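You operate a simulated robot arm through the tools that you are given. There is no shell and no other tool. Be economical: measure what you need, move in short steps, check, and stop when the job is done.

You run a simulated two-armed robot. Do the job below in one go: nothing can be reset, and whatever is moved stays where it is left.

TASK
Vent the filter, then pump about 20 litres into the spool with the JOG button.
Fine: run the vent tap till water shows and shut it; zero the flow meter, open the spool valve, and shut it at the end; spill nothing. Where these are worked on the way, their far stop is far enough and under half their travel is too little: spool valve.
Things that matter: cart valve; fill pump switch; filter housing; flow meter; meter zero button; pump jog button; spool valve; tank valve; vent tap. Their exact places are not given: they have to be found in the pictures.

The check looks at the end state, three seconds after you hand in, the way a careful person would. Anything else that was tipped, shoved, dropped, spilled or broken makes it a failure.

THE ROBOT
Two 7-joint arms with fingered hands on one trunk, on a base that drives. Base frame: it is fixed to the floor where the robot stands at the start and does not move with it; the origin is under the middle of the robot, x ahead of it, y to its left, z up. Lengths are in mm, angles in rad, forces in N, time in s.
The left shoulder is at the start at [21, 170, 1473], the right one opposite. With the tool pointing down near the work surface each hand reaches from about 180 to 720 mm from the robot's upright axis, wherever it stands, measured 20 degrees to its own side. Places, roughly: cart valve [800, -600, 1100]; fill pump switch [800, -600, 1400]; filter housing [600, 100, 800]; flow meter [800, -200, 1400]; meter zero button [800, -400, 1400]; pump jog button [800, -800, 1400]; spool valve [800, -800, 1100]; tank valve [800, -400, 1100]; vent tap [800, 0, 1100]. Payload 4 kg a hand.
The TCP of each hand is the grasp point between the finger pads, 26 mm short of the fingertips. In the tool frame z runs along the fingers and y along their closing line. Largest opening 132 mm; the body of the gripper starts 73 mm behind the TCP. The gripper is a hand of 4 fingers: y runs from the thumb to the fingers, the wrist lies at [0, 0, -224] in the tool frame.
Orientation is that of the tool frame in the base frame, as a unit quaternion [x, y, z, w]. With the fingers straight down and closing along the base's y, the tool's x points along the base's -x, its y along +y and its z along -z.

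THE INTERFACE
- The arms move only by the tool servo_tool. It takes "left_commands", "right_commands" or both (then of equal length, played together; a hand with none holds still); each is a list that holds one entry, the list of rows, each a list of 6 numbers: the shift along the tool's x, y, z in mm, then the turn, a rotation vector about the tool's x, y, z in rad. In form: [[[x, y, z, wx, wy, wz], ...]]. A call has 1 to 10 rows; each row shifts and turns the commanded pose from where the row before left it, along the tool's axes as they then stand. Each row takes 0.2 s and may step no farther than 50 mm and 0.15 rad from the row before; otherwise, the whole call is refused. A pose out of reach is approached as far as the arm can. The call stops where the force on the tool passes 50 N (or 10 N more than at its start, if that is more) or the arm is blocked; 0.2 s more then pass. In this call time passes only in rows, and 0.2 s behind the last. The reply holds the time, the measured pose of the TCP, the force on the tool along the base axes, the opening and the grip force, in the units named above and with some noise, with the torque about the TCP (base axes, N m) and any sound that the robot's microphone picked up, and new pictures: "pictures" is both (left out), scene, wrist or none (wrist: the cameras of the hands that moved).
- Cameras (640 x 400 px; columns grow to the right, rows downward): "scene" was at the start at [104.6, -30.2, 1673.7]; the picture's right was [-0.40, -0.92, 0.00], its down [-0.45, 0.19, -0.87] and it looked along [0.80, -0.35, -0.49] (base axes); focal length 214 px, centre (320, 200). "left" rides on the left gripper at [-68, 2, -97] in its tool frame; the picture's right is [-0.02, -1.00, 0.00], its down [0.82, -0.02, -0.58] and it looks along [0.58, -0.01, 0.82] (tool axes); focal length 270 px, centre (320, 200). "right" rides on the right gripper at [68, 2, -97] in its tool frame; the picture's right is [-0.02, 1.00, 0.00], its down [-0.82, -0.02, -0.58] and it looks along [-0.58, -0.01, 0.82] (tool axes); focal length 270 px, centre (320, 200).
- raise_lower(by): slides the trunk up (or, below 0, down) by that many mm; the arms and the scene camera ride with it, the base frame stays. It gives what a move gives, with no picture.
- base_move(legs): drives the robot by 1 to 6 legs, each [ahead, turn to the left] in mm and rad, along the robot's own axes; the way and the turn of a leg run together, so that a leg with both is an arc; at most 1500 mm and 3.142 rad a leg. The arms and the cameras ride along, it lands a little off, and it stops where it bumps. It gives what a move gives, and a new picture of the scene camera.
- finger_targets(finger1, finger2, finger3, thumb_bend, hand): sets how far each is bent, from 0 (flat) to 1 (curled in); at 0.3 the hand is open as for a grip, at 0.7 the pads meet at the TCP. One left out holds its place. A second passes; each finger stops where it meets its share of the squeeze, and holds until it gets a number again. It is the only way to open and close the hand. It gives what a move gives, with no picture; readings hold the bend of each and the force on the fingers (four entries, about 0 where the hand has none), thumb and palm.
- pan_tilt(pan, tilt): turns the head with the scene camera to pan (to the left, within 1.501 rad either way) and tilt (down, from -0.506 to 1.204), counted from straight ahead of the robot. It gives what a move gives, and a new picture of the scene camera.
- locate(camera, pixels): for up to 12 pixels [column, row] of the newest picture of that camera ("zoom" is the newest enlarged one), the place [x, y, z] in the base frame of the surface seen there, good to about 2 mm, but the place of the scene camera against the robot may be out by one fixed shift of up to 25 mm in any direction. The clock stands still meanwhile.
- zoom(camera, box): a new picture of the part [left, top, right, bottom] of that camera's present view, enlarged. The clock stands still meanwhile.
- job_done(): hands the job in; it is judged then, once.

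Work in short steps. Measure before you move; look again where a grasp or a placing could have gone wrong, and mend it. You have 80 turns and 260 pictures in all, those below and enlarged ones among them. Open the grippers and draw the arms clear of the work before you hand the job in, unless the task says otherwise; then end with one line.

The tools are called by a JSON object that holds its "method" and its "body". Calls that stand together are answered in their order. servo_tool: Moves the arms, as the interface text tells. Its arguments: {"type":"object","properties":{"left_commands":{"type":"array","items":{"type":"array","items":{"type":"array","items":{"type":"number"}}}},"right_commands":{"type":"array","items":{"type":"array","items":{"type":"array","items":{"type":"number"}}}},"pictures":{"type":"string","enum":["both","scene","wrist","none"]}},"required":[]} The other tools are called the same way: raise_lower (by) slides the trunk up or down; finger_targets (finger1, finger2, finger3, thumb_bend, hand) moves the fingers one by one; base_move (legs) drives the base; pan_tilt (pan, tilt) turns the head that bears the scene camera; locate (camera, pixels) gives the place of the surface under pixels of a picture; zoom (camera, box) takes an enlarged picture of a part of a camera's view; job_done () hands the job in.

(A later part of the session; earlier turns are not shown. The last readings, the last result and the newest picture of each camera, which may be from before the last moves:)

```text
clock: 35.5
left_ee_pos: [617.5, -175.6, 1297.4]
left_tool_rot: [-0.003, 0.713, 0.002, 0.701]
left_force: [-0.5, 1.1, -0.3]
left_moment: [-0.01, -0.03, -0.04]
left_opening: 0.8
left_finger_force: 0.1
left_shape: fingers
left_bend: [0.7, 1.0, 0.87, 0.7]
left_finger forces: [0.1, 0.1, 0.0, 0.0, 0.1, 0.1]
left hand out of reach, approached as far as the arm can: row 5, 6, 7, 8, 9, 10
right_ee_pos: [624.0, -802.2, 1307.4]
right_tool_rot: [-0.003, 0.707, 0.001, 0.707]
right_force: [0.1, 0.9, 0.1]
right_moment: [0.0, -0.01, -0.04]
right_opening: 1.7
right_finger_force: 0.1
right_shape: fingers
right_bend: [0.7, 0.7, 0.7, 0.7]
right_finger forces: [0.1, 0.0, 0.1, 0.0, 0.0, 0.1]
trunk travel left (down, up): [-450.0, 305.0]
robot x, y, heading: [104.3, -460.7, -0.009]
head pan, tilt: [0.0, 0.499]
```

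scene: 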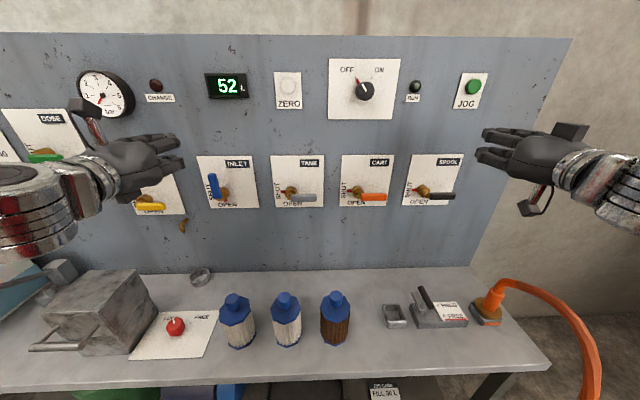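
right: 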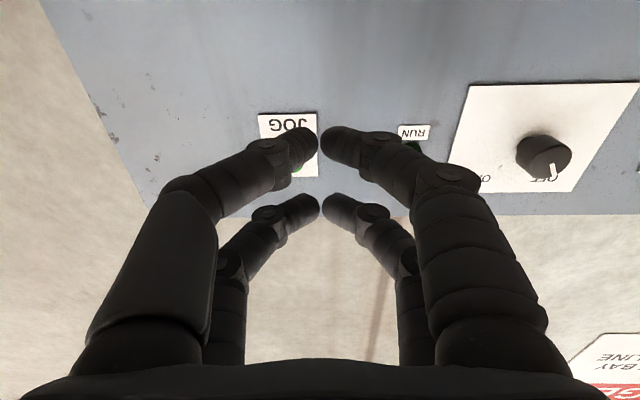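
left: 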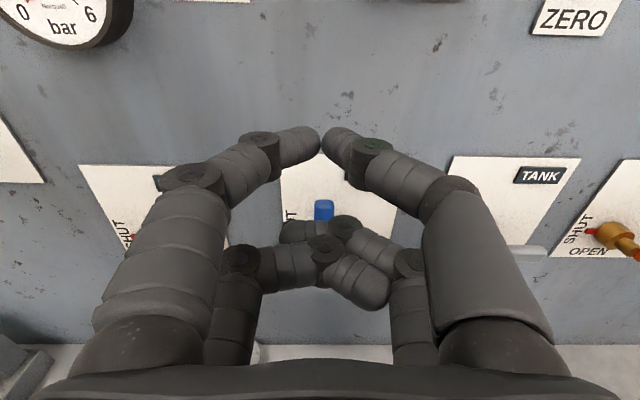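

The left arm stops short with the hand straight ahead; a hand yawed to the left should reach better. I yaw it about base z (−tool x) and see where it goes.

{"method": "servo_tool", "body": {"left_commands": [[[0, 0, 0, -0.15, 0, 0], [0, 0, 0, -0.15, 0, 0], [0, 0, 0, -0.15, 0, 0], [0, 0, 0, -0.15, 0, 0]]], "pictures": "scene"}}

```text
clock: 36.5
left_ee_pos: [616.5, -182.9, 1300.4]
left_tool_rot: [-0.211, 0.674, 0.212, 0.675]
left_force: [0.0, 0.6, 0.6]
left_moment: [0.01, -0.01, 0.04]
left_opening: 1.0
left_finger_force: 0.1
left_shape: fingers
left_bend: [0.7, 1.0, 0.87, 0.7]
left_finger forces: [0.0, 0.1, 0.2, 0.0, 0.0, 0.0]
right_ee_pos: [624.0, -811.2, 1305.2]
right_tool_rot: [-0.001, 0.707, 0.004, 0.707]
right_force: [-0.4, -0.6, 0.4]
right_moment: [0.04, 0.04, 0.06]
right_opening: 1.3
right_finger_force: 0.1
right_shape: fingers
right_bend: [0.7, 0.7, 0.7, 0.7]
right_finger forces: [0.0, 0.0, 0.0, 0.0, 0.1, 0.0]
trunk travel left (down, up): [-450.0, 305.0]
robot x, y, heading: [99.4, -460.1, -0.016]
head pan, tilt: [0.0, 0.499]
```

scene: 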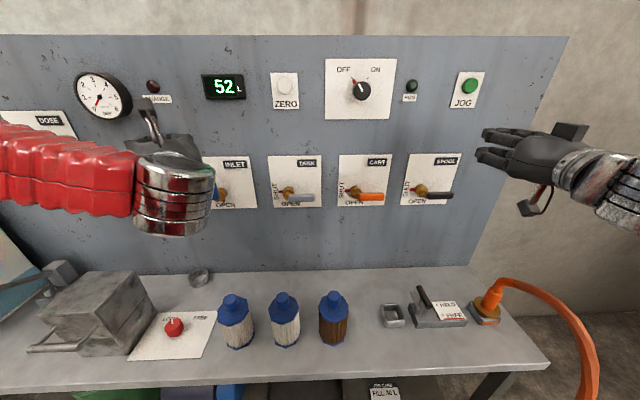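

Reach clamps to the attained pose, fine. With yaw 0.6 I move on toward the vent: target about (688,-48,1065).

{"method": "servo_tool", "body": {"left_commands": [[[39, 11.8, 22.4, 0, 0, 0], [39, 11.8, 22.4, 0, 0, 0], [39, 11.8, 22.4, 0, 0, 0], [39, 11.8, 22.4, 0, 0, 0], [39, 11.8, 22.4, 0, 0, 0], [39, 11.8, 22.4, 0, 0, 0]]], "pictures": "both"}}

```text
clock: 37.9
left_ee_pos: [707.5, -118.4, 1093.2]
left_tool_rot: [-0.216, 0.677, 0.215, 0.67]
left_force: [-0.3, 0.3, 0.4]
left_moment: [0.01, 0.0, -0.01]
left_opening: 1.0
left_finger_force: 0.0
left_shape: fingers
left_bend: [0.7, 1.0, 0.87, 0.7]
left_finger forces: [0.0, 0.0, 0.0, 0.0, 0.0, 0.0]
left hand out of reach, approached as far as the arm can: row 4, 5, 6
right_ee_pos: [626.6, -806.7, 1303.7]
right_tool_rot: [-0.003, 0.708, 0.003, 0.706]
right_force: [-0.7, 0.0, 0.1]
right_moment: [-0.05, 0.0, -0.01]
right_opening: 1.5
right_finger_force: 0.1
right_shape: fingers
right_bend: [0.7, 0.7, 0.7, 0.7]
right_finger forces: [0.1, 0.0, 0.0, 0.1, 0.1, 0.1]
trunk travel left (down, up): [-450.0, 305.0]
robot x, y, heading: [105.9, -458.7, -0.02]
head pan, tilt: [0.0, 0.499]
```

scene: 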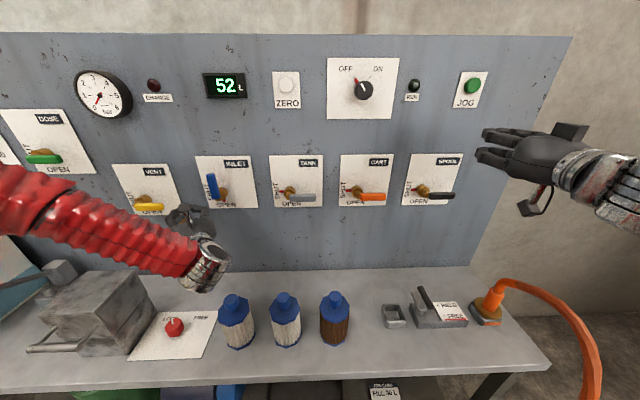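
left: 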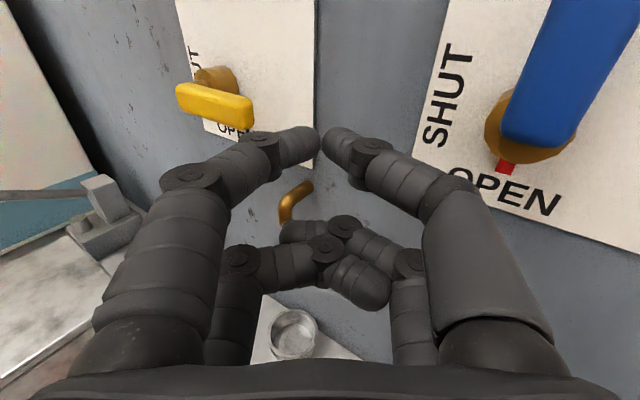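

The arm's joints limit it about 100 mm short. I retract both hands, then turn the base left 0.35 so the vent lies more in front of the left shoulder.

{"method": "servo_tool", "body": {"left_commands": [[[0, 0, -40, 0, 0, 0], [0, 0, -40, 0, 0, 0], [0, 0, -20, 0, 0, 0], [0, 0, 0, 0, 0, 0]]], "right_commands": [[[0, 0, -40, 0, 0, 0], [0, 0, -40, 0, 0, 0], [0, 0, -40, 0, 0, 0], [0, 0, -40, 0, 0, 0]]], "pictures": "none"}}

{"method": "base_move", "body": {"legs": [[0, 0.35]]}}

```text
clock: 38.9
left_ee_pos: [635.3, -176.4, 1099.5]
left_tool_rot: [-0.21, 0.677, 0.21, 0.673]
left_force: [0.3, -0.2, -0.6]
left_moment: [-0.06, -0.02, 0.01]
left_opening: 1.0
left_finger_force: 0.1
left_shape: fingers
left_bend: [0.7, 1.0, 0.87, 0.7]
left_finger forces: [0.0, 0.0, 0.0, 0.1, 0.0, 0.0]
left hand out of reach, approached as far as the arm can: row 3
right_ee_pos: [538.7, -858.5, 1344.9]
right_tool_rot: [-0.004, 0.708, 0.004, 0.707]
right_force: [0.0, -1.2, -0.2]
right_moment: [-0.03, 0.0, 0.03]
right_opening: 1.3
right_finger_force: 0.0
right_shape: fingers
right_bend: [0.7, 0.7, 0.7, 0.7]
right_finger forces: [0.0, 0.1, 0.1, 0.1, 0.0, 0.0]
right hand out of reach, approached as far as the arm can: row 1, 2, 3, 4
trunk travel left (down, up): [-450.0, 305.0]
robot x, y, heading: [100.5, -459.0, -0.015]
head pan, tilt: [0.0, 0.499]
```

```text
clock: 40.4
left_ee_pos: [501.4, -10.3, 1098.3]
left_tool_rot: [-0.326, 0.63, 0.324, 0.625]
left_force: [0.7, -1.0, -0.6]
left_moment: [0.01, 0.02, 0.02]
left_opening: 1.0
left_finger_force: 0.2
left_shape: fingers
left_bend: [0.7, 1.0, 0.87, 0.7]
left_finger forces: [0.1, 0.0, 0.0, 0.1, 0.1, 0.0]
right_ee_pos: [651.8, -686.7, 1347.1]
right_tool_rot: [-0.131, 0.699, 0.128, 0.691]
right_force: [0.8, -0.6, -0.2]
right_moment: [0.03, 0.0, 0.0]
right_opening: 1.2
right_finger_force: 0.1
right_shape: fingers
right_bend: [0.7, 0.7, 0.7, 0.7]
right_finger forces: [0.0, 0.0, 0.0, 0.0, 0.0, 0.0]
trunk travel left (down, up): [-450.0, 305.0]
robot x, y, heading: [101.5, -479.9, 0.334]
head pan, tilt: [0.0, 0.499]
```

scene: 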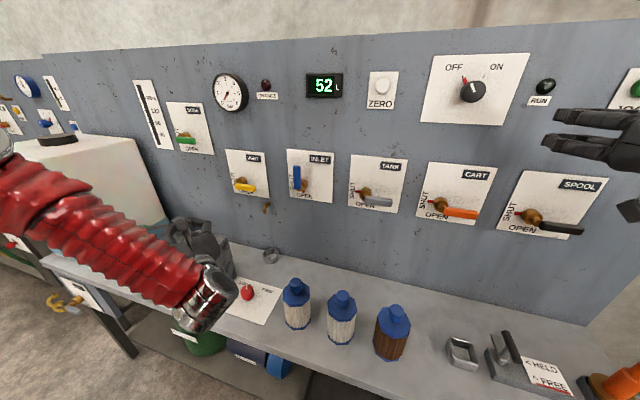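

Now the left hand is at (501,-10). The newest left picture (taken before the turn) still shows the vent handle; I locate on it.

{"method": "locate", "body": {"camera": "left", "pixels": [[248, 110], [182, 98], [212, 78], [215, 105], [230, 115], [285, 215], [300, 195], [292, 335], [308, 145]]}}

```text
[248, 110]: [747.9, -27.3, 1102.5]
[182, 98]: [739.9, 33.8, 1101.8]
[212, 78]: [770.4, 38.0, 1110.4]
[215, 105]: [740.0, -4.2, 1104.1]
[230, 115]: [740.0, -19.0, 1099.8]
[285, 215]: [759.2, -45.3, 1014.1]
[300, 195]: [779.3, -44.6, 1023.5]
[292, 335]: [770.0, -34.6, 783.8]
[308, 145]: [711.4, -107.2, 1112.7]
```

Vent handle: face x≈740, y from 34 to -28, z≈1103; hub axis ≈(35,1105). I yaw the hand back by 0.7 and drop 48 mm first.

{"method": "servo_tool", "body": {"left_commands": [[[10, 0, 0, 0.14, 0, 0], [10, 0, 0, 0.14, 0, 0], [10, 0, 0, 0.14, 0, 0], [10, 0, 0, 0.14, 0, 0], [8, 0, 0, 0.14, 0, 0]]], "pictures": "none"}}

```text
clock: 41.6
left_ee_pos: [542.5, -224.5, 1153.7]
left_tool_rot: [-0.096, 0.705, 0.094, 0.697]
left_force: [0.5, -0.7, 0.2]
left_moment: [-0.02, 0.01, 0.06]
left_opening: 1.0
left_finger_force: 0.0
left_shape: fingers
left_bend: [0.7, 1.0, 0.88, 0.7]
left_finger forces: [0.0, 0.0, 0.0, 0.1, 0.1, 0.1]
left hand out of reach, approached as far as the arm can: row 1, 2, 3, 4, 5
right_ee_pos: [650.6, -688.6, 1346.3]
right_tool_rot: [-0.131, 0.698, 0.13, 0.692]
right_force: [-0.2, 0.0, 0.5]
right_moment: [0.03, -0.03, -0.02]
right_opening: 1.0
right_finger_force: 0.0
right_shape: fingers
right_bend: [0.7, 0.7, 0.7, 0.7]
right_finger forces: [0.1, 0.0, 0.0, 0.1, 0.0, 0.1]
trunk travel left (down, up): [-450.0, 305.0]
robot x, y, heading: [108.4, -478.8, 0.34]
head pan, tilt: [0.0, 0.499]
```

I now translate toward (680,-15,1050) with yaw ≈0.27.

{"method": "servo_tool", "body": {"left_commands": [[[13, 20.5, 23.3, 0, 0, 0], [13, 20.5, 23.3, 0, 0, 0], [13, 20.5, 23.3, 0, 0, 0], [13, 20.5, 23.3, 0, 0, 0], [13, 20.5, 23.3, 0, 0, 0], [13, 20.5, 23.3, 0, 0, 0], [13, 20.5, 23.3, 0, 0, 0], [13, 20.5, 23.3, 0, 0, 0]]], "pictures": "both"}}

```text
clock: 43.4
left_ee_pos: [663.0, -227.0, 1147.6]
left_tool_rot: [-0.097, 0.706, 0.093, 0.696]
left_force: [0.8, 0.9, -0.1]
left_moment: [-0.03, -0.02, 0.02]
left_opening: 1.1
left_finger_force: 0.1
left_shape: fingers
left_bend: [0.7, 1.0, 0.88, 0.7]
left_finger forces: [0.0, 0.0, 0.0, 0.1, 0.0, 0.1]
left hand out of reach, approached as far as the arm can: row 1, 2, 3, 4, 5, 6, 7, 8
right_ee_pos: [652.0, -687.1, 1347.4]
right_tool_rot: [-0.132, 0.699, 0.13, 0.691]
right_force: [0.5, -0.4, 0.4]
right_moment: [0.02, 0.04, 0.01]
right_opening: 1.0
right_finger_force: 0.1
right_shape: fingers
right_bend: [0.7, 0.7, 0.7, 0.7]
right_finger forces: [0.1, 0.1, 0.1, 0.1, 0.1, 0.0]
trunk travel left (down, up): [-450.0, 305.0]
robot x, y, heading: [104.0, -477.3, 0.333]
head pan, tilt: [0.0, 0.499]
```

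scene: 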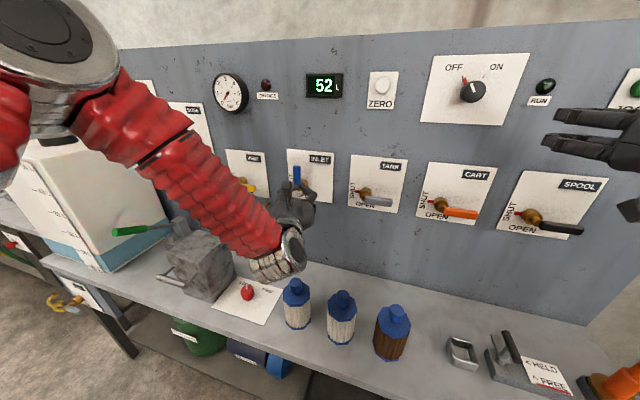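
left: 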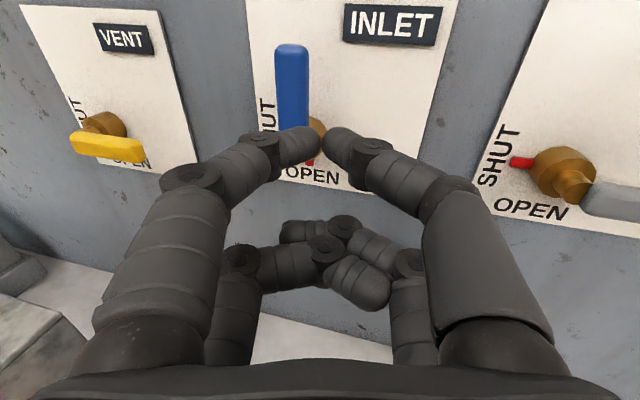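

The arm is cramped because the target is below shoulder height with elbow out; relative height +100 worked well before. I raise the hand, then lower the trunk by 220.

{"method": "servo_tool", "body": {"left_commands": [[[-45, 0, -10, 0, 0, 0], [-45, 0, -10, 0, 0, 0], [-45, 0, -10, 0, 0, 0], [-45, 0, 0, 0, 0, 0]]], "pictures": "none"}}

{"method": "raise_lower", "body": {"by": -220}}

{"method": "servo_tool", "body": {"left_commands": [[[0, 32, 9, 0, 0, 0], [0, 32, 9, 0, 0, 0], [0, 32, 9, 0, 0, 0], [0, 32, 9, 0, 0, 0], [0, 32, 9, 0, 0, 0], [0, 32, 9, 0, 0, 0]]], "pictures": "both"}}

```text
clock: 44.4
left_ee_pos: [633.7, -231.9, 1329.0]
left_tool_rot: [-0.092, 0.703, 0.089, 0.7]
left_force: [0.5, 0.8, 0.4]
left_moment: [-0.01, 0.03, 0.03]
left_opening: 0.7
left_finger_force: 0.1
left_shape: fingers
left_bend: [0.7, 1.0, 0.88, 0.7]
left_finger forces: [0.1, 0.0, 0.0, 0.2, 0.0, 0.0]
right_ee_pos: [652.1, -685.9, 1347.9]
right_tool_rot: [-0.132, 0.699, 0.129, 0.69]
right_force: [0.8, 0.3, -0.4]
right_moment: [0.01, 0.04, 0.01]
right_opening: 1.0
right_finger_force: 0.2
right_shape: fingers
right_bend: [0.7, 0.7, 0.7, 0.7]
right_finger forces: [0.1, 0.1, 0.1, 0.0, 0.1, 0.0]
trunk travel left (down, up): [-450.0, 305.0]
robot x, y, heading: [105.3, -477.0, 0.333]
head pan, tilt: [0.0, 0.499]
```

```text
clock: 46.7
left_ee_pos: [634.2, -233.7, 1110.2]
left_tool_rot: [-0.091, 0.702, 0.089, 0.7]
left_force: [-0.7, -0.3, 1.2]
left_moment: [-0.02, 0.02, -0.01]
left_opening: 1.1
left_finger_force: 0.0
left_shape: fingers
left_bend: [0.7, 1.0, 0.88, 0.7]
left_finger forces: [0.0, 0.1, 0.0, 0.0, 0.0, 0.1]
right_ee_pos: [709.3, -666.7, 1049.0]
right_tool_rot: [-0.14, 0.759, 0.119, 0.624]
right_force: [0.7, 0.1, 0.3]
right_moment: [-0.02, -0.03, -0.02]
right_opening: 1.3
right_finger_force: 0.0
right_shape: fingers
right_bend: [0.7, 0.7, 0.7, 0.7]
right_finger forces: [0.0, 0.0, 0.0, 0.0, 0.0, 0.1]
trunk travel left (down, up): [-230.0, 525.0]
robot x, y, heading: [105.6, -475.9, 0.33]
head pan, tilt: [0.0, 0.499]
```

```text
clock: 48.1
left_ee_pos: [640.5, -35.3, 1108.3]
left_tool_rot: [-0.092, 0.704, 0.088, 0.699]
left_force: [0.9, -0.1, -0.1]
left_moment: [-0.01, -0.02, 0.01]
left_opening: 0.9
left_finger_force: 0.0
left_shape: fingers
left_bend: [0.7, 1.0, 0.88, 0.7]
left_finger forces: [0.1, 0.0, 0.0, 0.0, 0.0, 0.0]
right_ee_pos: [710.8, -666.6, 1048.6]
right_tool_rot: [-0.14, 0.76, 0.119, 0.624]
right_force: [0.2, -0.6, -0.9]
right_moment: [0.01, 0.0, 0.02]
right_opening: 0.9
right_finger_force: 0.1
right_shape: fingers
right_bend: [0.7, 0.7, 0.7, 0.7]
right_finger forces: [0.0, 0.1, 0.0, 0.0, 0.0, 0.0]
trunk travel left (down, up): [-230.0, 525.0]
robot x, y, heading: [107.4, -479.2, 0.336]
head pan, tilt: [0.0, 0.499]
```

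scene: 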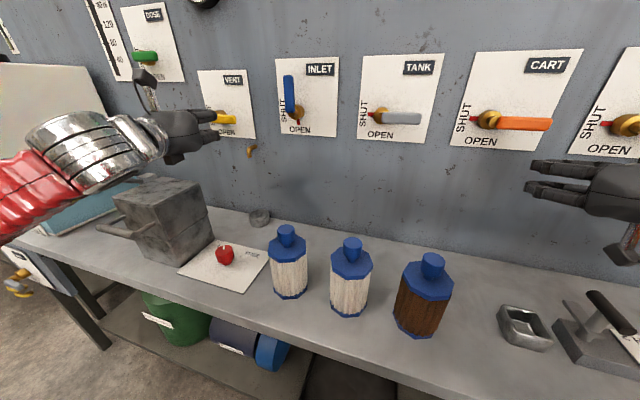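
left: 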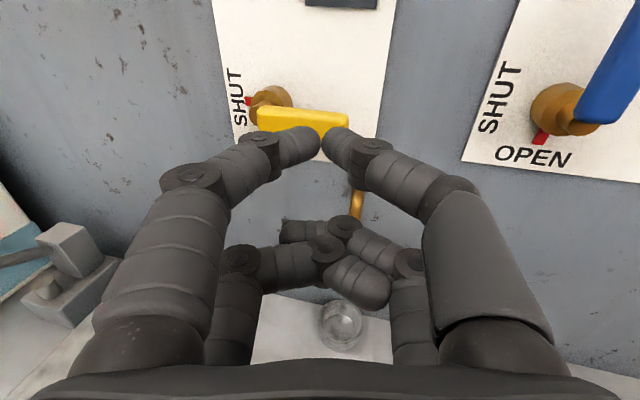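

Now the left hand reaches freely, at (640,-35,1108). I measure the vent handle in this view.

{"method": "locate", "body": {"camera": "left", "pixels": [[265, 120], [343, 120], [300, 115], [300, 130], [270, 98], [310, 140], [357, 205], [341, 325]]}}

```text
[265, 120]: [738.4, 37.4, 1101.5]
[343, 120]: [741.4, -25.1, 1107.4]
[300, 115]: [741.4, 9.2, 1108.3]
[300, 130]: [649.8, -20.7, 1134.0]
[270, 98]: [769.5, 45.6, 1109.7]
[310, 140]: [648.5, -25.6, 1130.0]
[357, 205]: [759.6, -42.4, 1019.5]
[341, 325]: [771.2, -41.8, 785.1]
```

Handle z≈1105, face x≈740. I go below it and then in: first to (681,-19,1048), then forward to x≈745.

{"method": "servo_tool", "body": {"left_commands": [[[20, 1.7, 14, 0, 0, 0], [20, 1.7, 14, 0, 0, 0], [20, 1.7, 14, 0, 0, 0], [0, -5.6, 21, 0, 0, 0], [0, -5.6, 21, 0, 0, 0], [0, -5.6, 21, 0, 0, 0]]], "pictures": "both"}}

```text
clock: 49.5
left_ee_pos: [701.4, 4.0, 1070.4]
left_tool_rot: [-0.091, 0.704, 0.089, 0.699]
left_force: [-0.1, -0.1, 0.7]
left_moment: [-0.04, 0.01, 0.0]
left_opening: 1.1
left_finger_force: 0.0
left_shape: fingers
left_bend: [0.7, 1.0, 0.88, 0.7]
left_finger forces: [0.0, 0.0, 0.1, 0.0, 0.0, 0.1]
left hand out of reach, approached as far as the arm can: row 2, 3, 4, 5, 6
right_ee_pos: [709.1, -667.8, 1047.2]
right_tool_rot: [-0.14, 0.759, 0.119, 0.625]
right_force: [0.0, -0.5, -0.5]
right_moment: [0.03, 0.0, 0.04]
right_opening: 1.4
right_finger_force: 0.3
right_shape: fingers
right_bend: [0.7, 0.7, 0.7, 0.7]
right_finger forces: [0.1, 0.0, 0.1, 0.0, 0.0, 0.1]
trunk travel left (down, up): [-230.0, 525.0]
robot x, y, heading: [105.8, -477.4, 0.332]
head pan, tilt: [0.0, 0.499]
```

scene: 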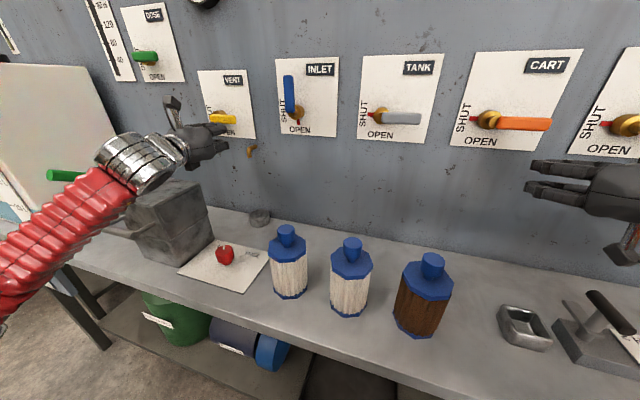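
left: 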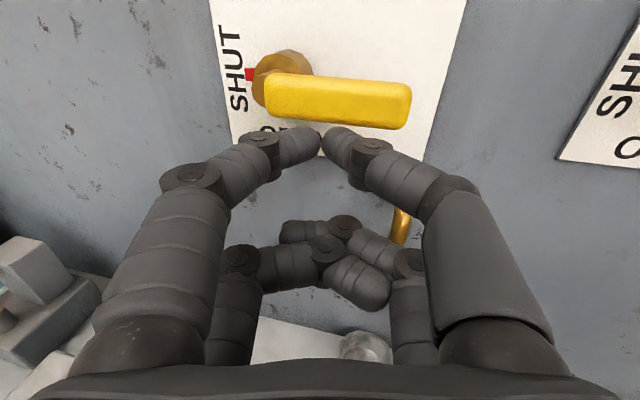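

The hand hit a joint limit at z≈1070. I lower the trunk 60, giving room, then move to (745,-19,1045).

{"method": "raise_lower", "body": {"by": -60}}

{"method": "servo_tool", "body": {"left_commands": [[[-10, -10, -3, 0, 0, 0], [-10, -10, -3, 0, 0, 0], [-5, -6, 18, 0, 0, 0], [-5, -6, 18, 0, 0, 0]]], "pictures": "both"}}

```text
clock: 50.5
left_ee_pos: [700.3, 5.5, 1010.7]
left_tool_rot: [-0.092, 0.702, 0.09, 0.7]
left_force: [0.1, -0.1, 0.1]
left_moment: [-0.01, 0.01, 0.0]
left_opening: 0.8
left_finger_force: 0.0
left_shape: fingers
left_bend: [0.7, 1.0, 0.88, 0.7]
left_finger forces: [0.0, 0.1, 0.0, 0.1, 0.0, 0.1]
right_ee_pos: [729.5, -660.4, 956.4]
right_tool_rot: [-0.143, 0.781, 0.115, 0.597]
right_force: [-0.2, -0.2, 0.1]
right_moment: [0.03, 0.02, -0.06]
right_opening: 1.1
right_finger_force: 0.0
right_shape: fingers
right_bend: [0.7, 0.7, 0.7, 0.7]
right_finger forces: [0.1, 0.0, 0.0, 0.1, 0.0, 0.0]
trunk travel left (down, up): [-170.0, 585.0]
robot x, y, heading: [104.5, -477.9, 0.335]
head pan, tilt: [0.0, 0.499]
```

```text
clock: 51.5
left_ee_pos: [740.3, -17.5, 1040.4]
left_tool_rot: [-0.093, 0.703, 0.089, 0.699]
left_force: [0.0, 0.7, -0.2]
left_moment: [0.02, -0.05, -0.02]
left_opening: 1.2
left_finger_force: 0.0
left_shape: fingers
left_bend: [0.7, 1.0, 0.88, 0.7]
left_finger forces: [0.0, 0.1, 0.0, 0.0, 0.0, 0.0]
right_ee_pos: [729.0, -660.5, 955.8]
right_tool_rot: [-0.143, 0.782, 0.114, 0.596]
right_force: [-0.6, 0.0, 0.7]
right_moment: [0.02, -0.04, 0.02]
right_opening: 1.2
right_finger_force: 0.1
right_shape: fingers
right_bend: [0.7, 0.7, 0.7, 0.7]
right_finger forces: [0.1, 0.0, 0.1, 0.0, 0.0, 0.0]
trunk travel left (down, up): [-170.0, 585.0]
robot x, y, heading: [106.4, -473.8, 0.335]
head pan, tilt: [0.0, 0.499]
```

scene: 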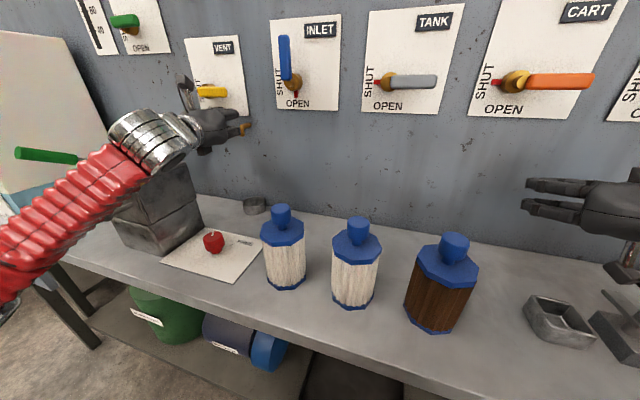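
left: 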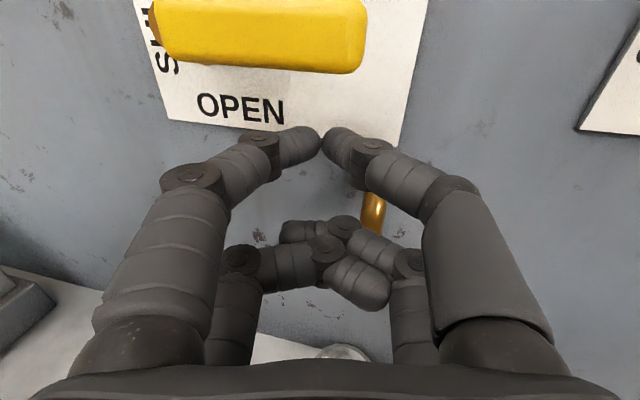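

Tips sit right under the yellow handle (row 70 vs tips at 130). I push up along the valve's arc.

{"method": "servo_tool", "body": {"left_commands": [[[-28, -1, 0, 0, 0, 0], [-14, -2, -0.5, 0, 0, 0], [-14, -1, 0, 0, 0, 0], [-13, 3.9, 1, 0, 0, 0], [-12, 6.8, 1.8, 0, 0, 0], [-9, 9.7, 2.6, 0, 0, 0]]], "pictures": "both"}}

```text
clock: 52.9
left_ee_pos: [741.2, -2.2, 1130.9]
left_tool_rot: [-0.091, 0.703, 0.089, 0.7]
left_force: [-1.0, -1.0, -0.3]
left_moment: [0.02, -0.01, 0.03]
left_opening: 0.2
left_finger_force: 1.6
left_shape: fingers
left_bend: [0.7, 1.0, 0.88, 0.7]
left_finger forces: [1.9, 0.0, 0.0, 0.0, 0.0, 0.0]
right_ee_pos: [730.1, -659.9, 955.4]
right_tool_rot: [-0.144, 0.782, 0.115, 0.596]
right_force: [-0.4, 0.3, -0.2]
right_moment: [-0.01, -0.01, -0.02]
right_opening: 0.9
right_finger_force: 0.0
right_shape: fingers
right_bend: [0.7, 0.7, 0.7, 0.7]
right_finger forces: [0.0, 0.1, 0.0, 0.0, 0.0, 0.1]
trunk travel left (down, up): [-170.0, 585.0]
robot x, y, heading: [103.9, -476.0, 0.333]
head pan, tilt: [0.0, 0.499]
```

scene: 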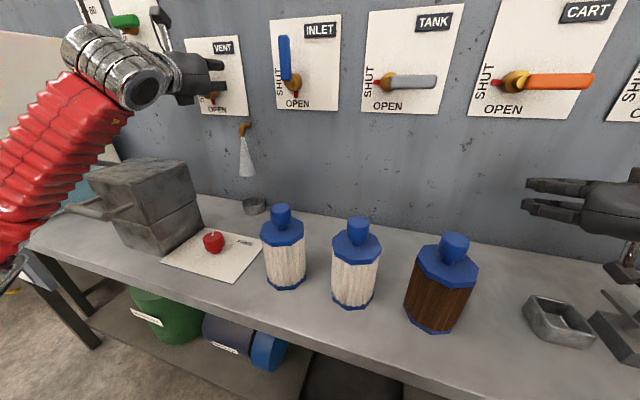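
left: 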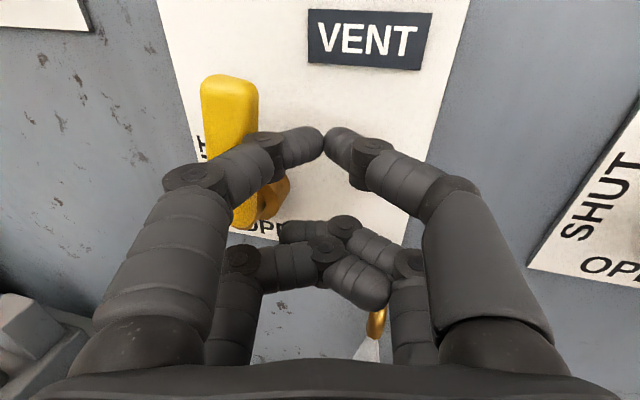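

The tap is open; a pale air jet shows at the spout. I retract 70 mm and shift to the left of the handle, ready to shut, watching the spout.

{"method": "servo_tool", "body": {"left_commands": [[[0, 0, -35, 0, 0, 0], [0, 0, -35, 0, 0, 0], [0, 36, 0, 0, 0, 0], [0, 36, 0, 0, 0, 0]]], "pictures": "both"}}

```text
clock: 53.9
left_ee_pos: [652.0, 49.8, 1129.1]
left_tool_rot: [-0.092, 0.704, 0.089, 0.699]
left_force: [0.2, -0.2, 0.0]
left_moment: [-0.05, 0.03, -0.01]
left_opening: 0.7
left_finger_force: 0.2
left_shape: fingers
left_bend: [0.7, 1.0, 0.88, 0.7]
left_finger forces: [0.1, 0.0, 0.0, 0.0, 0.0, 0.0]
right_ee_pos: [730.5, -660.1, 955.9]
right_tool_rot: [-0.144, 0.782, 0.115, 0.595]
right_force: [0.2, 0.1, -0.1]
right_moment: [-0.04, 0.02, 0.02]
right_opening: 1.1
right_finger_force: 0.1
right_shape: fingers
right_bend: [0.7, 0.7, 0.7, 0.7]
right_finger forces: [0.1, 0.0, 0.0, 0.0, 0.0, 0.0]
trunk travel left (down, up): [-170.0, 585.0]
robot x, y, heading: [101.8, -475.1, 0.33]
head pan, tilt: [0.0, 0.499]
```

scene: 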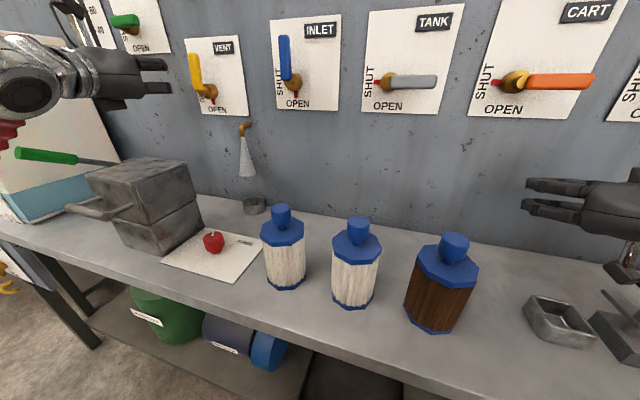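
left: 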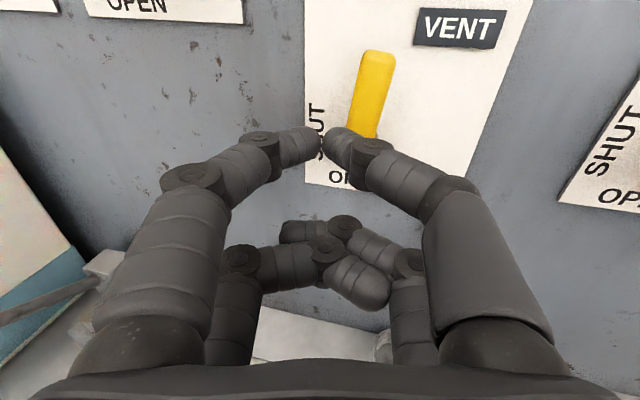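

Still air at the spout. I insert the tips left of the upright handle.

{"method": "servo_tool", "body": {"left_commands": [[[-4, 2, 31, 0, 0, 0], [-4, 2, 31, 0, 0, 0], [-4, 2, 31, 0, 0, 0]]], "pictures": "both"}}

```text
clock: 54.7
left_ee_pos: [739.5, 81.2, 1142.5]
left_tool_rot: [-0.092, 0.702, 0.089, 0.7]
left_force: [-8.6, 1.8, -0.7]
left_moment: [-0.02, 0.04, -0.24]
left_opening: 0.3
left_finger_force: 5.6
left_shape: fingers
left_bend: [0.7, 1.0, 0.88, 0.7]
left_finger forces: [0.0, 0.0, 7.4, 0.0, 2.9, 0.0]
right_ee_pos: [729.8, -660.5, 957.0]
right_tool_rot: [-0.144, 0.781, 0.115, 0.596]
right_force: [-1.2, -1.2, -0.8]
right_moment: [-0.01, 0.0, -0.05]
right_opening: 1.0
right_finger_force: 0.0
right_shape: fingers
right_bend: [0.7, 0.7, 0.7, 0.7]
right_finger forces: [0.0, 0.1, 0.1, 0.0, 0.0, 0.0]
trunk travel left (down, up): [-170.0, 585.0]
robot x, y, heading: [101.7, -478.5, 0.334]
head pan, tilt: [0.0, 0.499]
```

scene: 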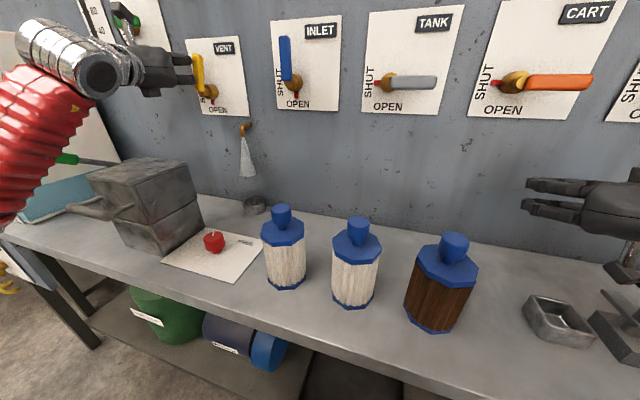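
left: 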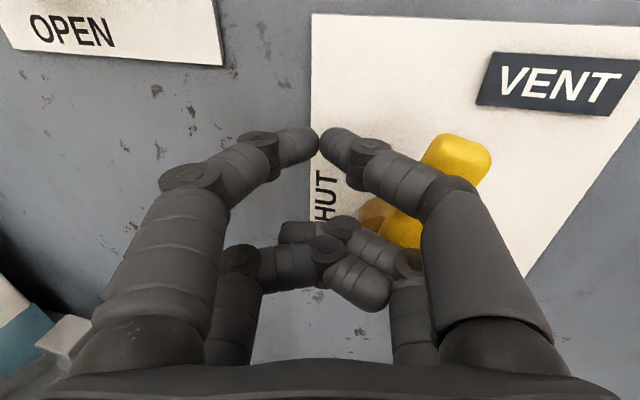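

Finger 3 lightly touches the handle's face (≈8 N), so I back off 8 mm and wait for water.

{"method": "servo_tool", "body": {"left_commands": [[[0, 4, -8, 0, 0, 0], [0, 0, 0, 0, 0, 0], [0, 0, 0, 0, 0, 0], [0, 0, 0, 0, 0, 0], [0, 0, 0, 0, 0, 0]]], "pictures": "scene"}}

{"method": "zoom", "body": {"camera": "scene", "box": [180, 70, 320, 220]}}

```text
clock: 55.9
left_ee_pos: [733.5, 80.3, 1141.6]
left_tool_rot: [-0.093, 0.703, 0.09, 0.699]
left_force: [-1.0, -0.1, 0.3]
left_moment: [-0.03, 0.02, 0.0]
left_opening: 1.2
left_finger_force: 0.0
left_shape: fingers
left_bend: [0.7, 1.0, 0.88, 0.7]
left_finger forces: [0.0, 0.0, 0.0, 0.1, 0.1, 0.0]
right_ee_pos: [730.9, -660.3, 953.7]
right_tool_rot: [-0.144, 0.782, 0.115, 0.596]
right_force: [0.4, 0.0, -0.9]
right_moment: [0.01, 0.01, -0.01]
right_opening: 1.3
right_finger_force: 0.0
right_shape: fingers
right_bend: [0.7, 0.7, 0.7, 0.7]
right_finger forces: [0.1, 0.0, 0.0, 0.1, 0.1, 0.0]
trunk travel left (down, up): [-170.0, 585.0]
robot x, y, heading: [104.4, -475.5, 0.335]
head pan, tilt: [0.0, 0.499]
```

scene: 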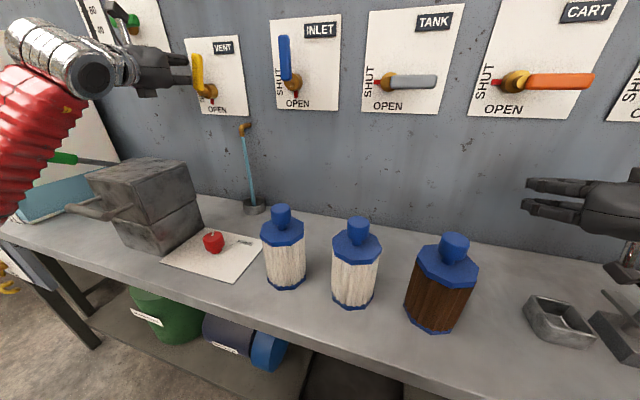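

```text
2.67 times, centred on (250, 145) of scene
```

zoom: 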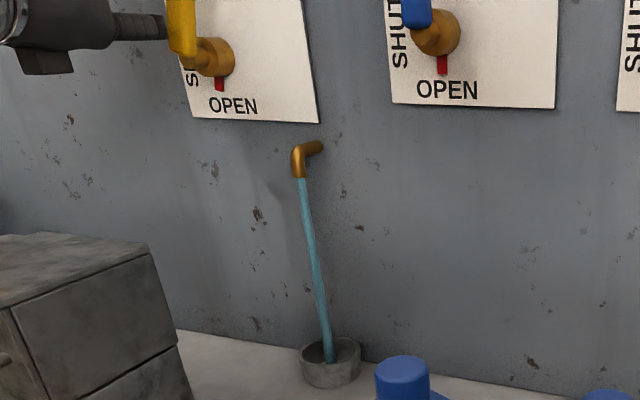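

Water now runs into the cup. I push the handle right and down along the arc to shut it.

{"method": "servo_tool", "body": {"left_commands": [[[3, -28, -7.5, 0, 0, 0], [-2, -13.5, -3.6, 0, 0, 0], [-1, -13.5, -3.6, 0, 0, 0], [5, -12.6, -3.3, 0, 0, 0], [6, -11.6, -3.1, 0, 0, 0], [11, -8.7, -2.3, 0, 0, 0], [11, -7.7, -2, 0, 0, 0], [5, -2, -0.5, 0, 0, 0]]], "pictures": "both"}}

```text
clock: 57.7
left_ee_pos: [735.4, -21.4, 1104.7]
left_tool_rot: [-0.093, 0.703, 0.09, 0.699]
left_force: [-0.1, -0.5, 0.7]
left_moment: [-0.01, -0.04, 0.03]
left_opening: 0.7
left_finger_force: 0.4
left_shape: fingers
left_bend: [0.7, 1.0, 0.88, 0.7]
left_finger forces: [0.1, 0.0, 0.0, 0.0, 0.6, 0.0]
right_ee_pos: [730.1, -661.2, 954.9]
right_tool_rot: [-0.144, 0.782, 0.116, 0.596]
right_force: [-0.7, 0.2, 0.4]
right_moment: [0.01, 0.0, 0.05]
right_opening: 1.2
right_finger_force: 0.0
right_shape: fingers
right_bend: [0.7, 0.7, 0.7, 0.7]
right_finger forces: [0.1, 0.1, 0.0, 0.0, 0.0, 0.1]
trunk travel left (down, up): [-170.0, 585.0]
robot x, y, heading: [102.5, -475.7, 0.333]
head pan, tilt: [0.0, 0.499]
```

scene: 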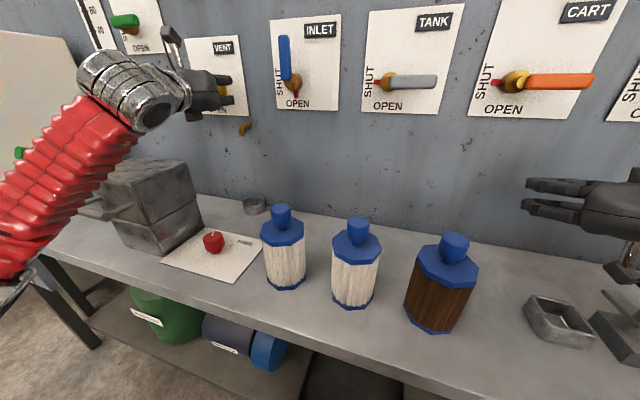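
left: 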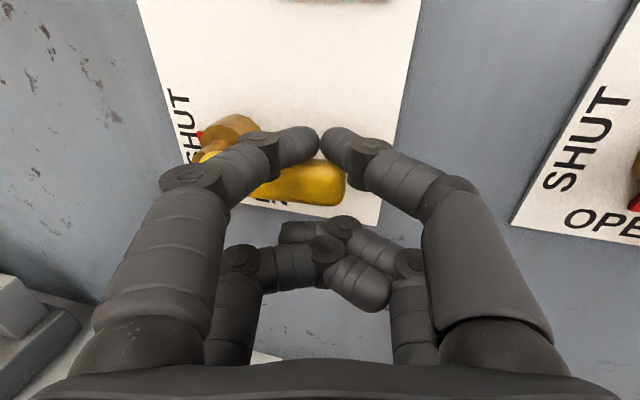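

Flow has stopped. I press another 8 mm down to seat it, then retract to look.

{"method": "servo_tool", "body": {"left_commands": [[[4, 0, 0, 0, 0, 0], [4, 0, 0, 0, 0, 0]]], "pictures": "none"}}

{"method": "servo_tool", "body": {"left_commands": [[[-10, 0, -10, 0, 0, 0], [-10, 0, -35, 0, 0, 0], [-20, 0, -35, 0, 0, 0]]], "pictures": "both"}}

```text
clock: 58.3
left_ee_pos: [733.6, -21.1, 1098.4]
left_tool_rot: [-0.091, 0.702, 0.089, 0.701]
left_force: [3.0, 0.1, 8.0]
left_moment: [0.07, -0.07, -0.04]
left_opening: 1.1
left_finger_force: 3.6
left_shape: fingers
left_bend: [0.7, 1.0, 0.88, 0.7]
left_finger forces: [5.4, 0.1, 0.0, 0.0, 2.3, 0.0]
right_ee_pos: [730.0, -659.8, 956.0]
right_tool_rot: [-0.145, 0.781, 0.116, 0.596]
right_force: [-0.8, -0.5, -0.1]
right_moment: [-0.03, 0.01, 0.01]
right_opening: 0.8
right_finger_force: 0.0
right_shape: fingers
right_bend: [0.7, 0.7, 0.7, 0.7]
right_finger forces: [0.1, 0.0, 0.0, 0.0, 0.1, 0.1]
trunk travel left (down, up): [-170.0, 585.0]
robot x, y, heading: [107.7, -474.0, 0.337]
head pan, tilt: [0.0, 0.499]
```

```text
clock: 59.1
left_ee_pos: [656.2, -40.1, 1136.0]
left_tool_rot: [-0.092, 0.703, 0.09, 0.699]
left_force: [0.1, 0.3, -0.3]
left_moment: [-0.03, -0.05, 0.02]
left_opening: 1.1
left_finger_force: 0.1
left_shape: fingers
left_bend: [0.7, 1.0, 0.88, 0.7]
left_finger forces: [0.1, 0.0, 0.0, 0.0, 0.0, 0.0]
right_ee_pos: [730.7, -660.6, 956.1]
right_tool_rot: [-0.145, 0.781, 0.116, 0.596]
right_force: [0.2, -0.3, -0.1]
right_moment: [0.0, 0.01, 0.0]
right_opening: 1.1
right_finger_force: 0.0
right_shape: fingers
right_bend: [0.7, 0.7, 0.7, 0.7]
right_finger forces: [0.0, 0.1, 0.1, 0.0, 0.1, 0.0]
trunk travel left (down, up): [-170.0, 585.0]
robot x, y, heading: [103.5, -478.4, 0.334]
head pan, tilt: [0.0, 0.499]
```

scene: 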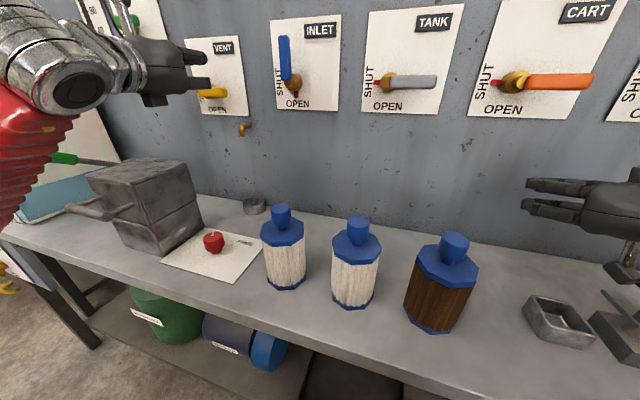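
left: 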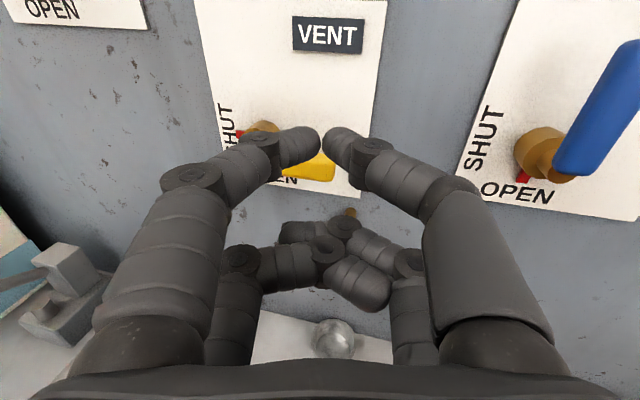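

Vent is shut (red mark at SHUT). Next: retract left hand, raise the trunk, and turn right to heading about -0.15 to serve zero (left) and jog/spool (right).

{"method": "servo_tool", "body": {"left_commands": [[[-20, 0, -40, 0, 0, 0], [-20, 0, -40, 0, 0, 0], [0, 0, -40, 0, 0, 0]]], "right_commands": [[[0, 0, -30, 0, 0, 0], [0, 0, -30, 0, 0, 0], [0, 0, -30, 0, 0, 0]]], "pictures": "none"}}

{"method": "raise_lower", "body": {"by": 250}}

```text
clock: 59.9
left_ee_pos: [540.0, -71.8, 1179.5]
left_tool_rot: [-0.092, 0.703, 0.089, 0.699]
left_force: [-0.6, 0.6, 0.0]
left_moment: [0.01, -0.02, -0.08]
left_opening: 0.9
left_finger_force: 0.1
left_shape: fingers
left_bend: [0.7, 1.0, 0.88, 0.7]
left_finger forces: [0.0, 0.0, 0.0, 0.0, 0.0, 0.1]
right_ee_pos: [690.5, -711.7, 998.6]
right_tool_rot: [-0.146, 0.781, 0.117, 0.596]
right_force: [0.4, -0.8, 0.5]
right_moment: [0.05, 0.02, 0.01]
right_opening: 1.2
right_finger_force: 0.2
right_shape: fingers
right_bend: [0.7, 0.7, 0.7, 0.7]
right_finger forces: [0.0, 0.1, 0.0, 0.0, 0.0, 0.0]
right hand out of reach, approached as far as the arm can: row 1, 2, 3
trunk travel left (down, up): [-170.0, 585.0]
robot x, y, heading: [105.1, -478.1, 0.337]
head pan, tilt: [0.0, 0.499]
```

```text
clock: 62.5
left_ee_pos: [542.2, -69.4, 1426.6]
left_tool_rot: [-0.092, 0.704, 0.089, 0.699]
left_force: [0.6, -1.0, 0.3]
left_moment: [-0.03, -0.04, 0.0]
left_opening: 1.2
left_finger_force: 0.1
left_shape: fingers
left_bend: [0.7, 1.0, 0.88, 0.7]
left_finger forces: [0.0, 0.0, 0.0, 0.0, 0.0, 0.0]
right_ee_pos: [693.2, -710.0, 1248.7]
right_tool_rot: [-0.144, 0.782, 0.116, 0.596]
right_force: [-0.4, 0.8, -0.6]
right_moment: [0.0, 0.01, 0.04]
right_opening: 1.2
right_finger_force: 0.0
right_shape: fingers
right_bend: [0.7, 0.7, 0.7, 0.7]
right_finger forces: [0.0, 0.0, 0.0, 0.1, 0.0, 0.0]
trunk travel left (down, up): [-420.0, 335.0]
robot x, y, heading: [102.0, -477.6, 0.328]
head pan, tilt: [0.0, 0.499]
```

Both hands are clear. I turn right by 0.48.

{"method": "base_move", "body": {"legs": [[0, -0.48]]}}

{"method": "pan_tilt", "body": {"pan": 0.1, "tilt": 0.25}}

```text
clock: 64.2
left_ee_pos: [678.3, -319.3, 1426.0]
left_tool_rot: [0.079, 0.705, -0.081, 0.7]
left_force: [0.3, -0.3, -0.1]
left_moment: [-0.01, 0.02, -0.01]
left_opening: 1.3
left_finger_force: 0.1
left_shape: fingers
left_bend: [0.7, 1.0, 0.88, 0.7]
left_finger forces: [0.0, 0.1, 0.0, 0.0, 0.0, 0.1]
right_ee_pos: [515.1, -957.3, 1248.3]
right_tool_rot: [0.047, 0.794, -0.03, 0.605]
right_force: [0.6, -0.3, 0.0]
right_moment: [-0.01, 0.02, 0.01]
right_opening: 0.9
right_finger_force: 0.1
right_shape: fingers
right_bend: [0.7, 0.7, 0.7, 0.7]
right_finger forces: [0.1, 0.1, 0.0, 0.1, 0.0, 0.1]
trunk travel left (down, up): [-420.0, 335.0]
robot x, y, heading: [107.8, -455.6, -0.143]
head pan, tilt: [0.0, 0.499]
```

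scene: 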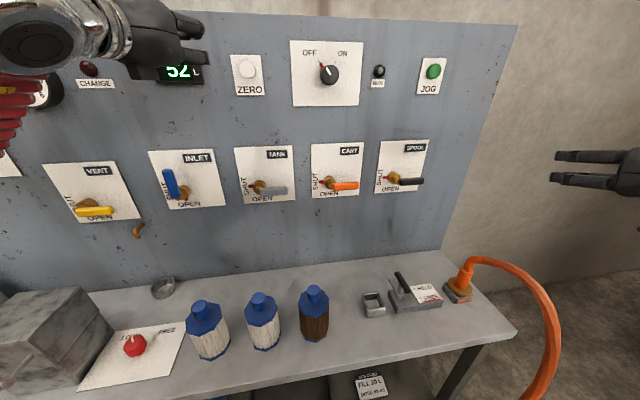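

```text
clock: 65.0
left_ee_pos: [678.2, -316.6, 1428.4]
left_tool_rot: [0.078, 0.705, -0.081, 0.7]
left_force: [0.6, 0.7, -0.2]
left_moment: [-0.02, 0.03, -0.01]
left_opening: 1.2
left_finger_force: 0.1
left_shape: fingers
left_bend: [0.7, 1.0, 0.88, 0.7]
left_finger forces: [0.0, 0.0, 0.1, 0.1, 0.0, 0.0]
right_ee_pos: [514.1, -954.6, 1251.1]
right_tool_rot: [0.046, 0.794, -0.031, 0.606]
right_force: [-0.1, 0.8, 0.1]
right_moment: [-0.02, 0.0, -0.03]
right_opening: 1.2
right_finger_force: 0.1
right_shape: fingers
right_bend: [0.7, 0.7, 0.7, 0.7]
right_finger forces: [0.1, 0.0, 0.1, 0.0, 0.0, 0.0]
trunk travel left (down, up): [-420.0, 335.0]
robot x, y, heading: [106.6, -452.4, -0.148]
head pan, tilt: [0.099, 0.25]
```

scene: 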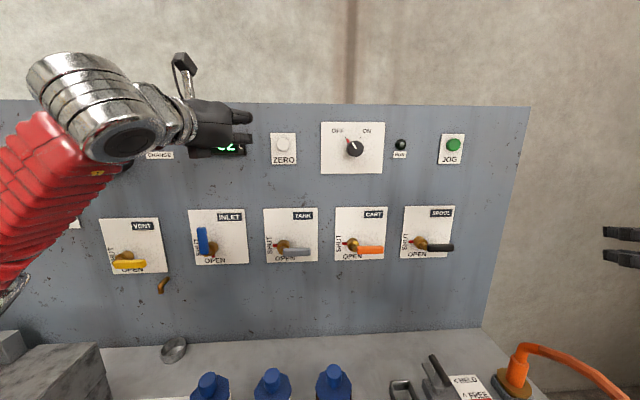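

Left hand is just left of the zero button. I align it: target (690,-390,1386).

{"method": "servo_tool", "body": {"left_commands": [[[20.5, -34.3, 13.9, 0, 0, 0], [20.5, -34.3, 13.9, 0, 0, 0]]], "pictures": "wrist"}}

{"method": "locate", "body": {"camera": "left", "pixels": [[320, 100], [318, 80], [300, 90], [340, 90]]}}

```text
clock: 65.6
left_ee_pos: [689.8, -391.0, 1386.3]
left_tool_rot: [0.079, 0.704, -0.08, 0.701]
left_force: [0.1, -0.2, -0.2]
left_moment: [0.03, -0.03, 0.03]
left_opening: 0.8
left_finger_force: 0.0
left_shape: fingers
left_bend: [0.7, 1.0, 0.88, 0.7]
left_finger forces: [0.0, 0.0, 0.0, 0.0, 0.1, 0.0]
right_ee_pos: [514.7, -957.0, 1249.2]
right_tool_rot: [0.047, 0.793, -0.031, 0.606]
right_force: [0.2, 0.1, -1.0]
right_moment: [0.01, -0.04, 0.0]
right_opening: 1.0
right_finger_force: 0.1
right_shape: fingers
right_bend: [0.7, 0.7, 0.7, 0.7]
right_finger forces: [0.0, 0.0, 0.1, 0.0, 0.1, 0.1]
trunk travel left (down, up): [-420.0, 335.0]
robot x, y, heading: [106.3, -452.5, -0.146]
head pan, tilt: [0.099, 0.25]
```

left: 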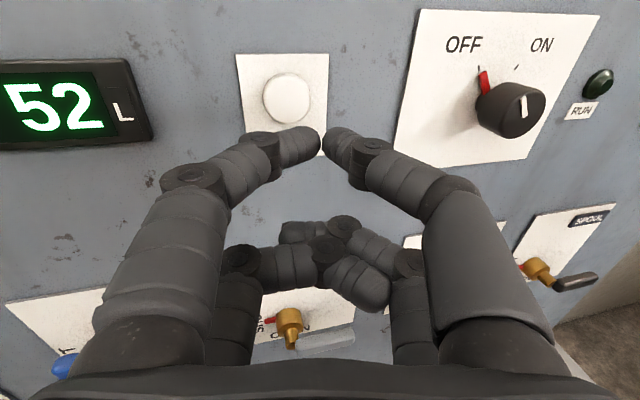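

```text
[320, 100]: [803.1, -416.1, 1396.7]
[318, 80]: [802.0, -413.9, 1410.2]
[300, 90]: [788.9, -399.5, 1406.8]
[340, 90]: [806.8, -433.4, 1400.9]
```

I advance straight at the button (287,97), in small rows.

{"method": "servo_tool", "body": {"left_commands": [[[0, 4.4, 19.5, 0, 0, 0], [0, 4.4, 19.5, 0, 0, 0], [0, 4.4, 19.5, 0, 0, 0], [0, 1.3, 6, 0, 0, 0], [0, 1.3, 6, 0, 0, 0]]], "pictures": "both"}}

```text
clock: 66.8
left_ee_pos: [761.1, -390.3, 1384.4]
left_tool_rot: [0.08, 0.705, -0.081, 0.7]
left_force: [0.2, 0.0, 0.9]
left_moment: [-0.04, 0.01, -0.04]
left_opening: 0.9
left_finger_force: 0.1
left_shape: fingers
left_bend: [0.7, 1.0, 0.88, 0.7]
left_finger forces: [0.1, 0.0, 0.0, 0.0, 0.1, 0.1]
right_ee_pos: [513.3, -956.6, 1249.9]
right_tool_rot: [0.047, 0.794, -0.03, 0.606]
right_force: [-0.2, 0.5, 0.6]
right_moment: [-0.02, 0.03, -0.02]
right_opening: 1.0
right_finger_force: 0.1
right_shape: fingers
right_bend: [0.7, 0.7, 0.7, 0.7]
right_finger forces: [0.1, 0.1, 0.1, 0.1, 0.0, 0.0]
trunk travel left (down, up): [-420.0, 335.0]
robot x, y, heading: [105.8, -451.9, -0.144]
head pan, tilt: [0.099, 0.25]
```

scene: 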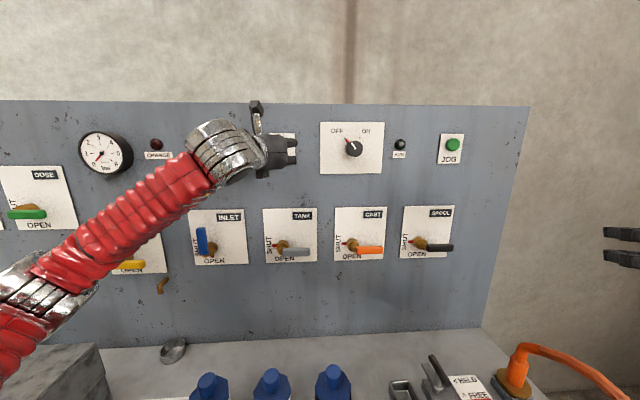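
left: 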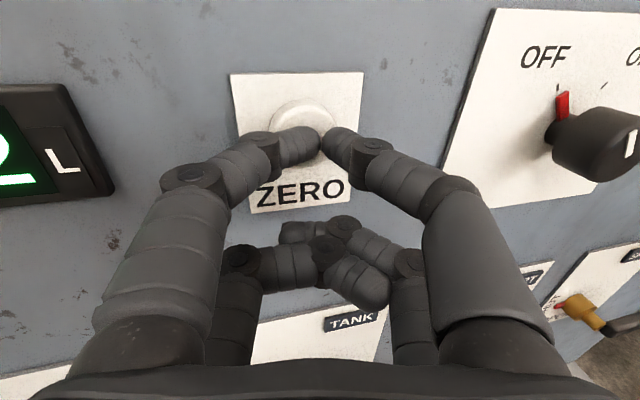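

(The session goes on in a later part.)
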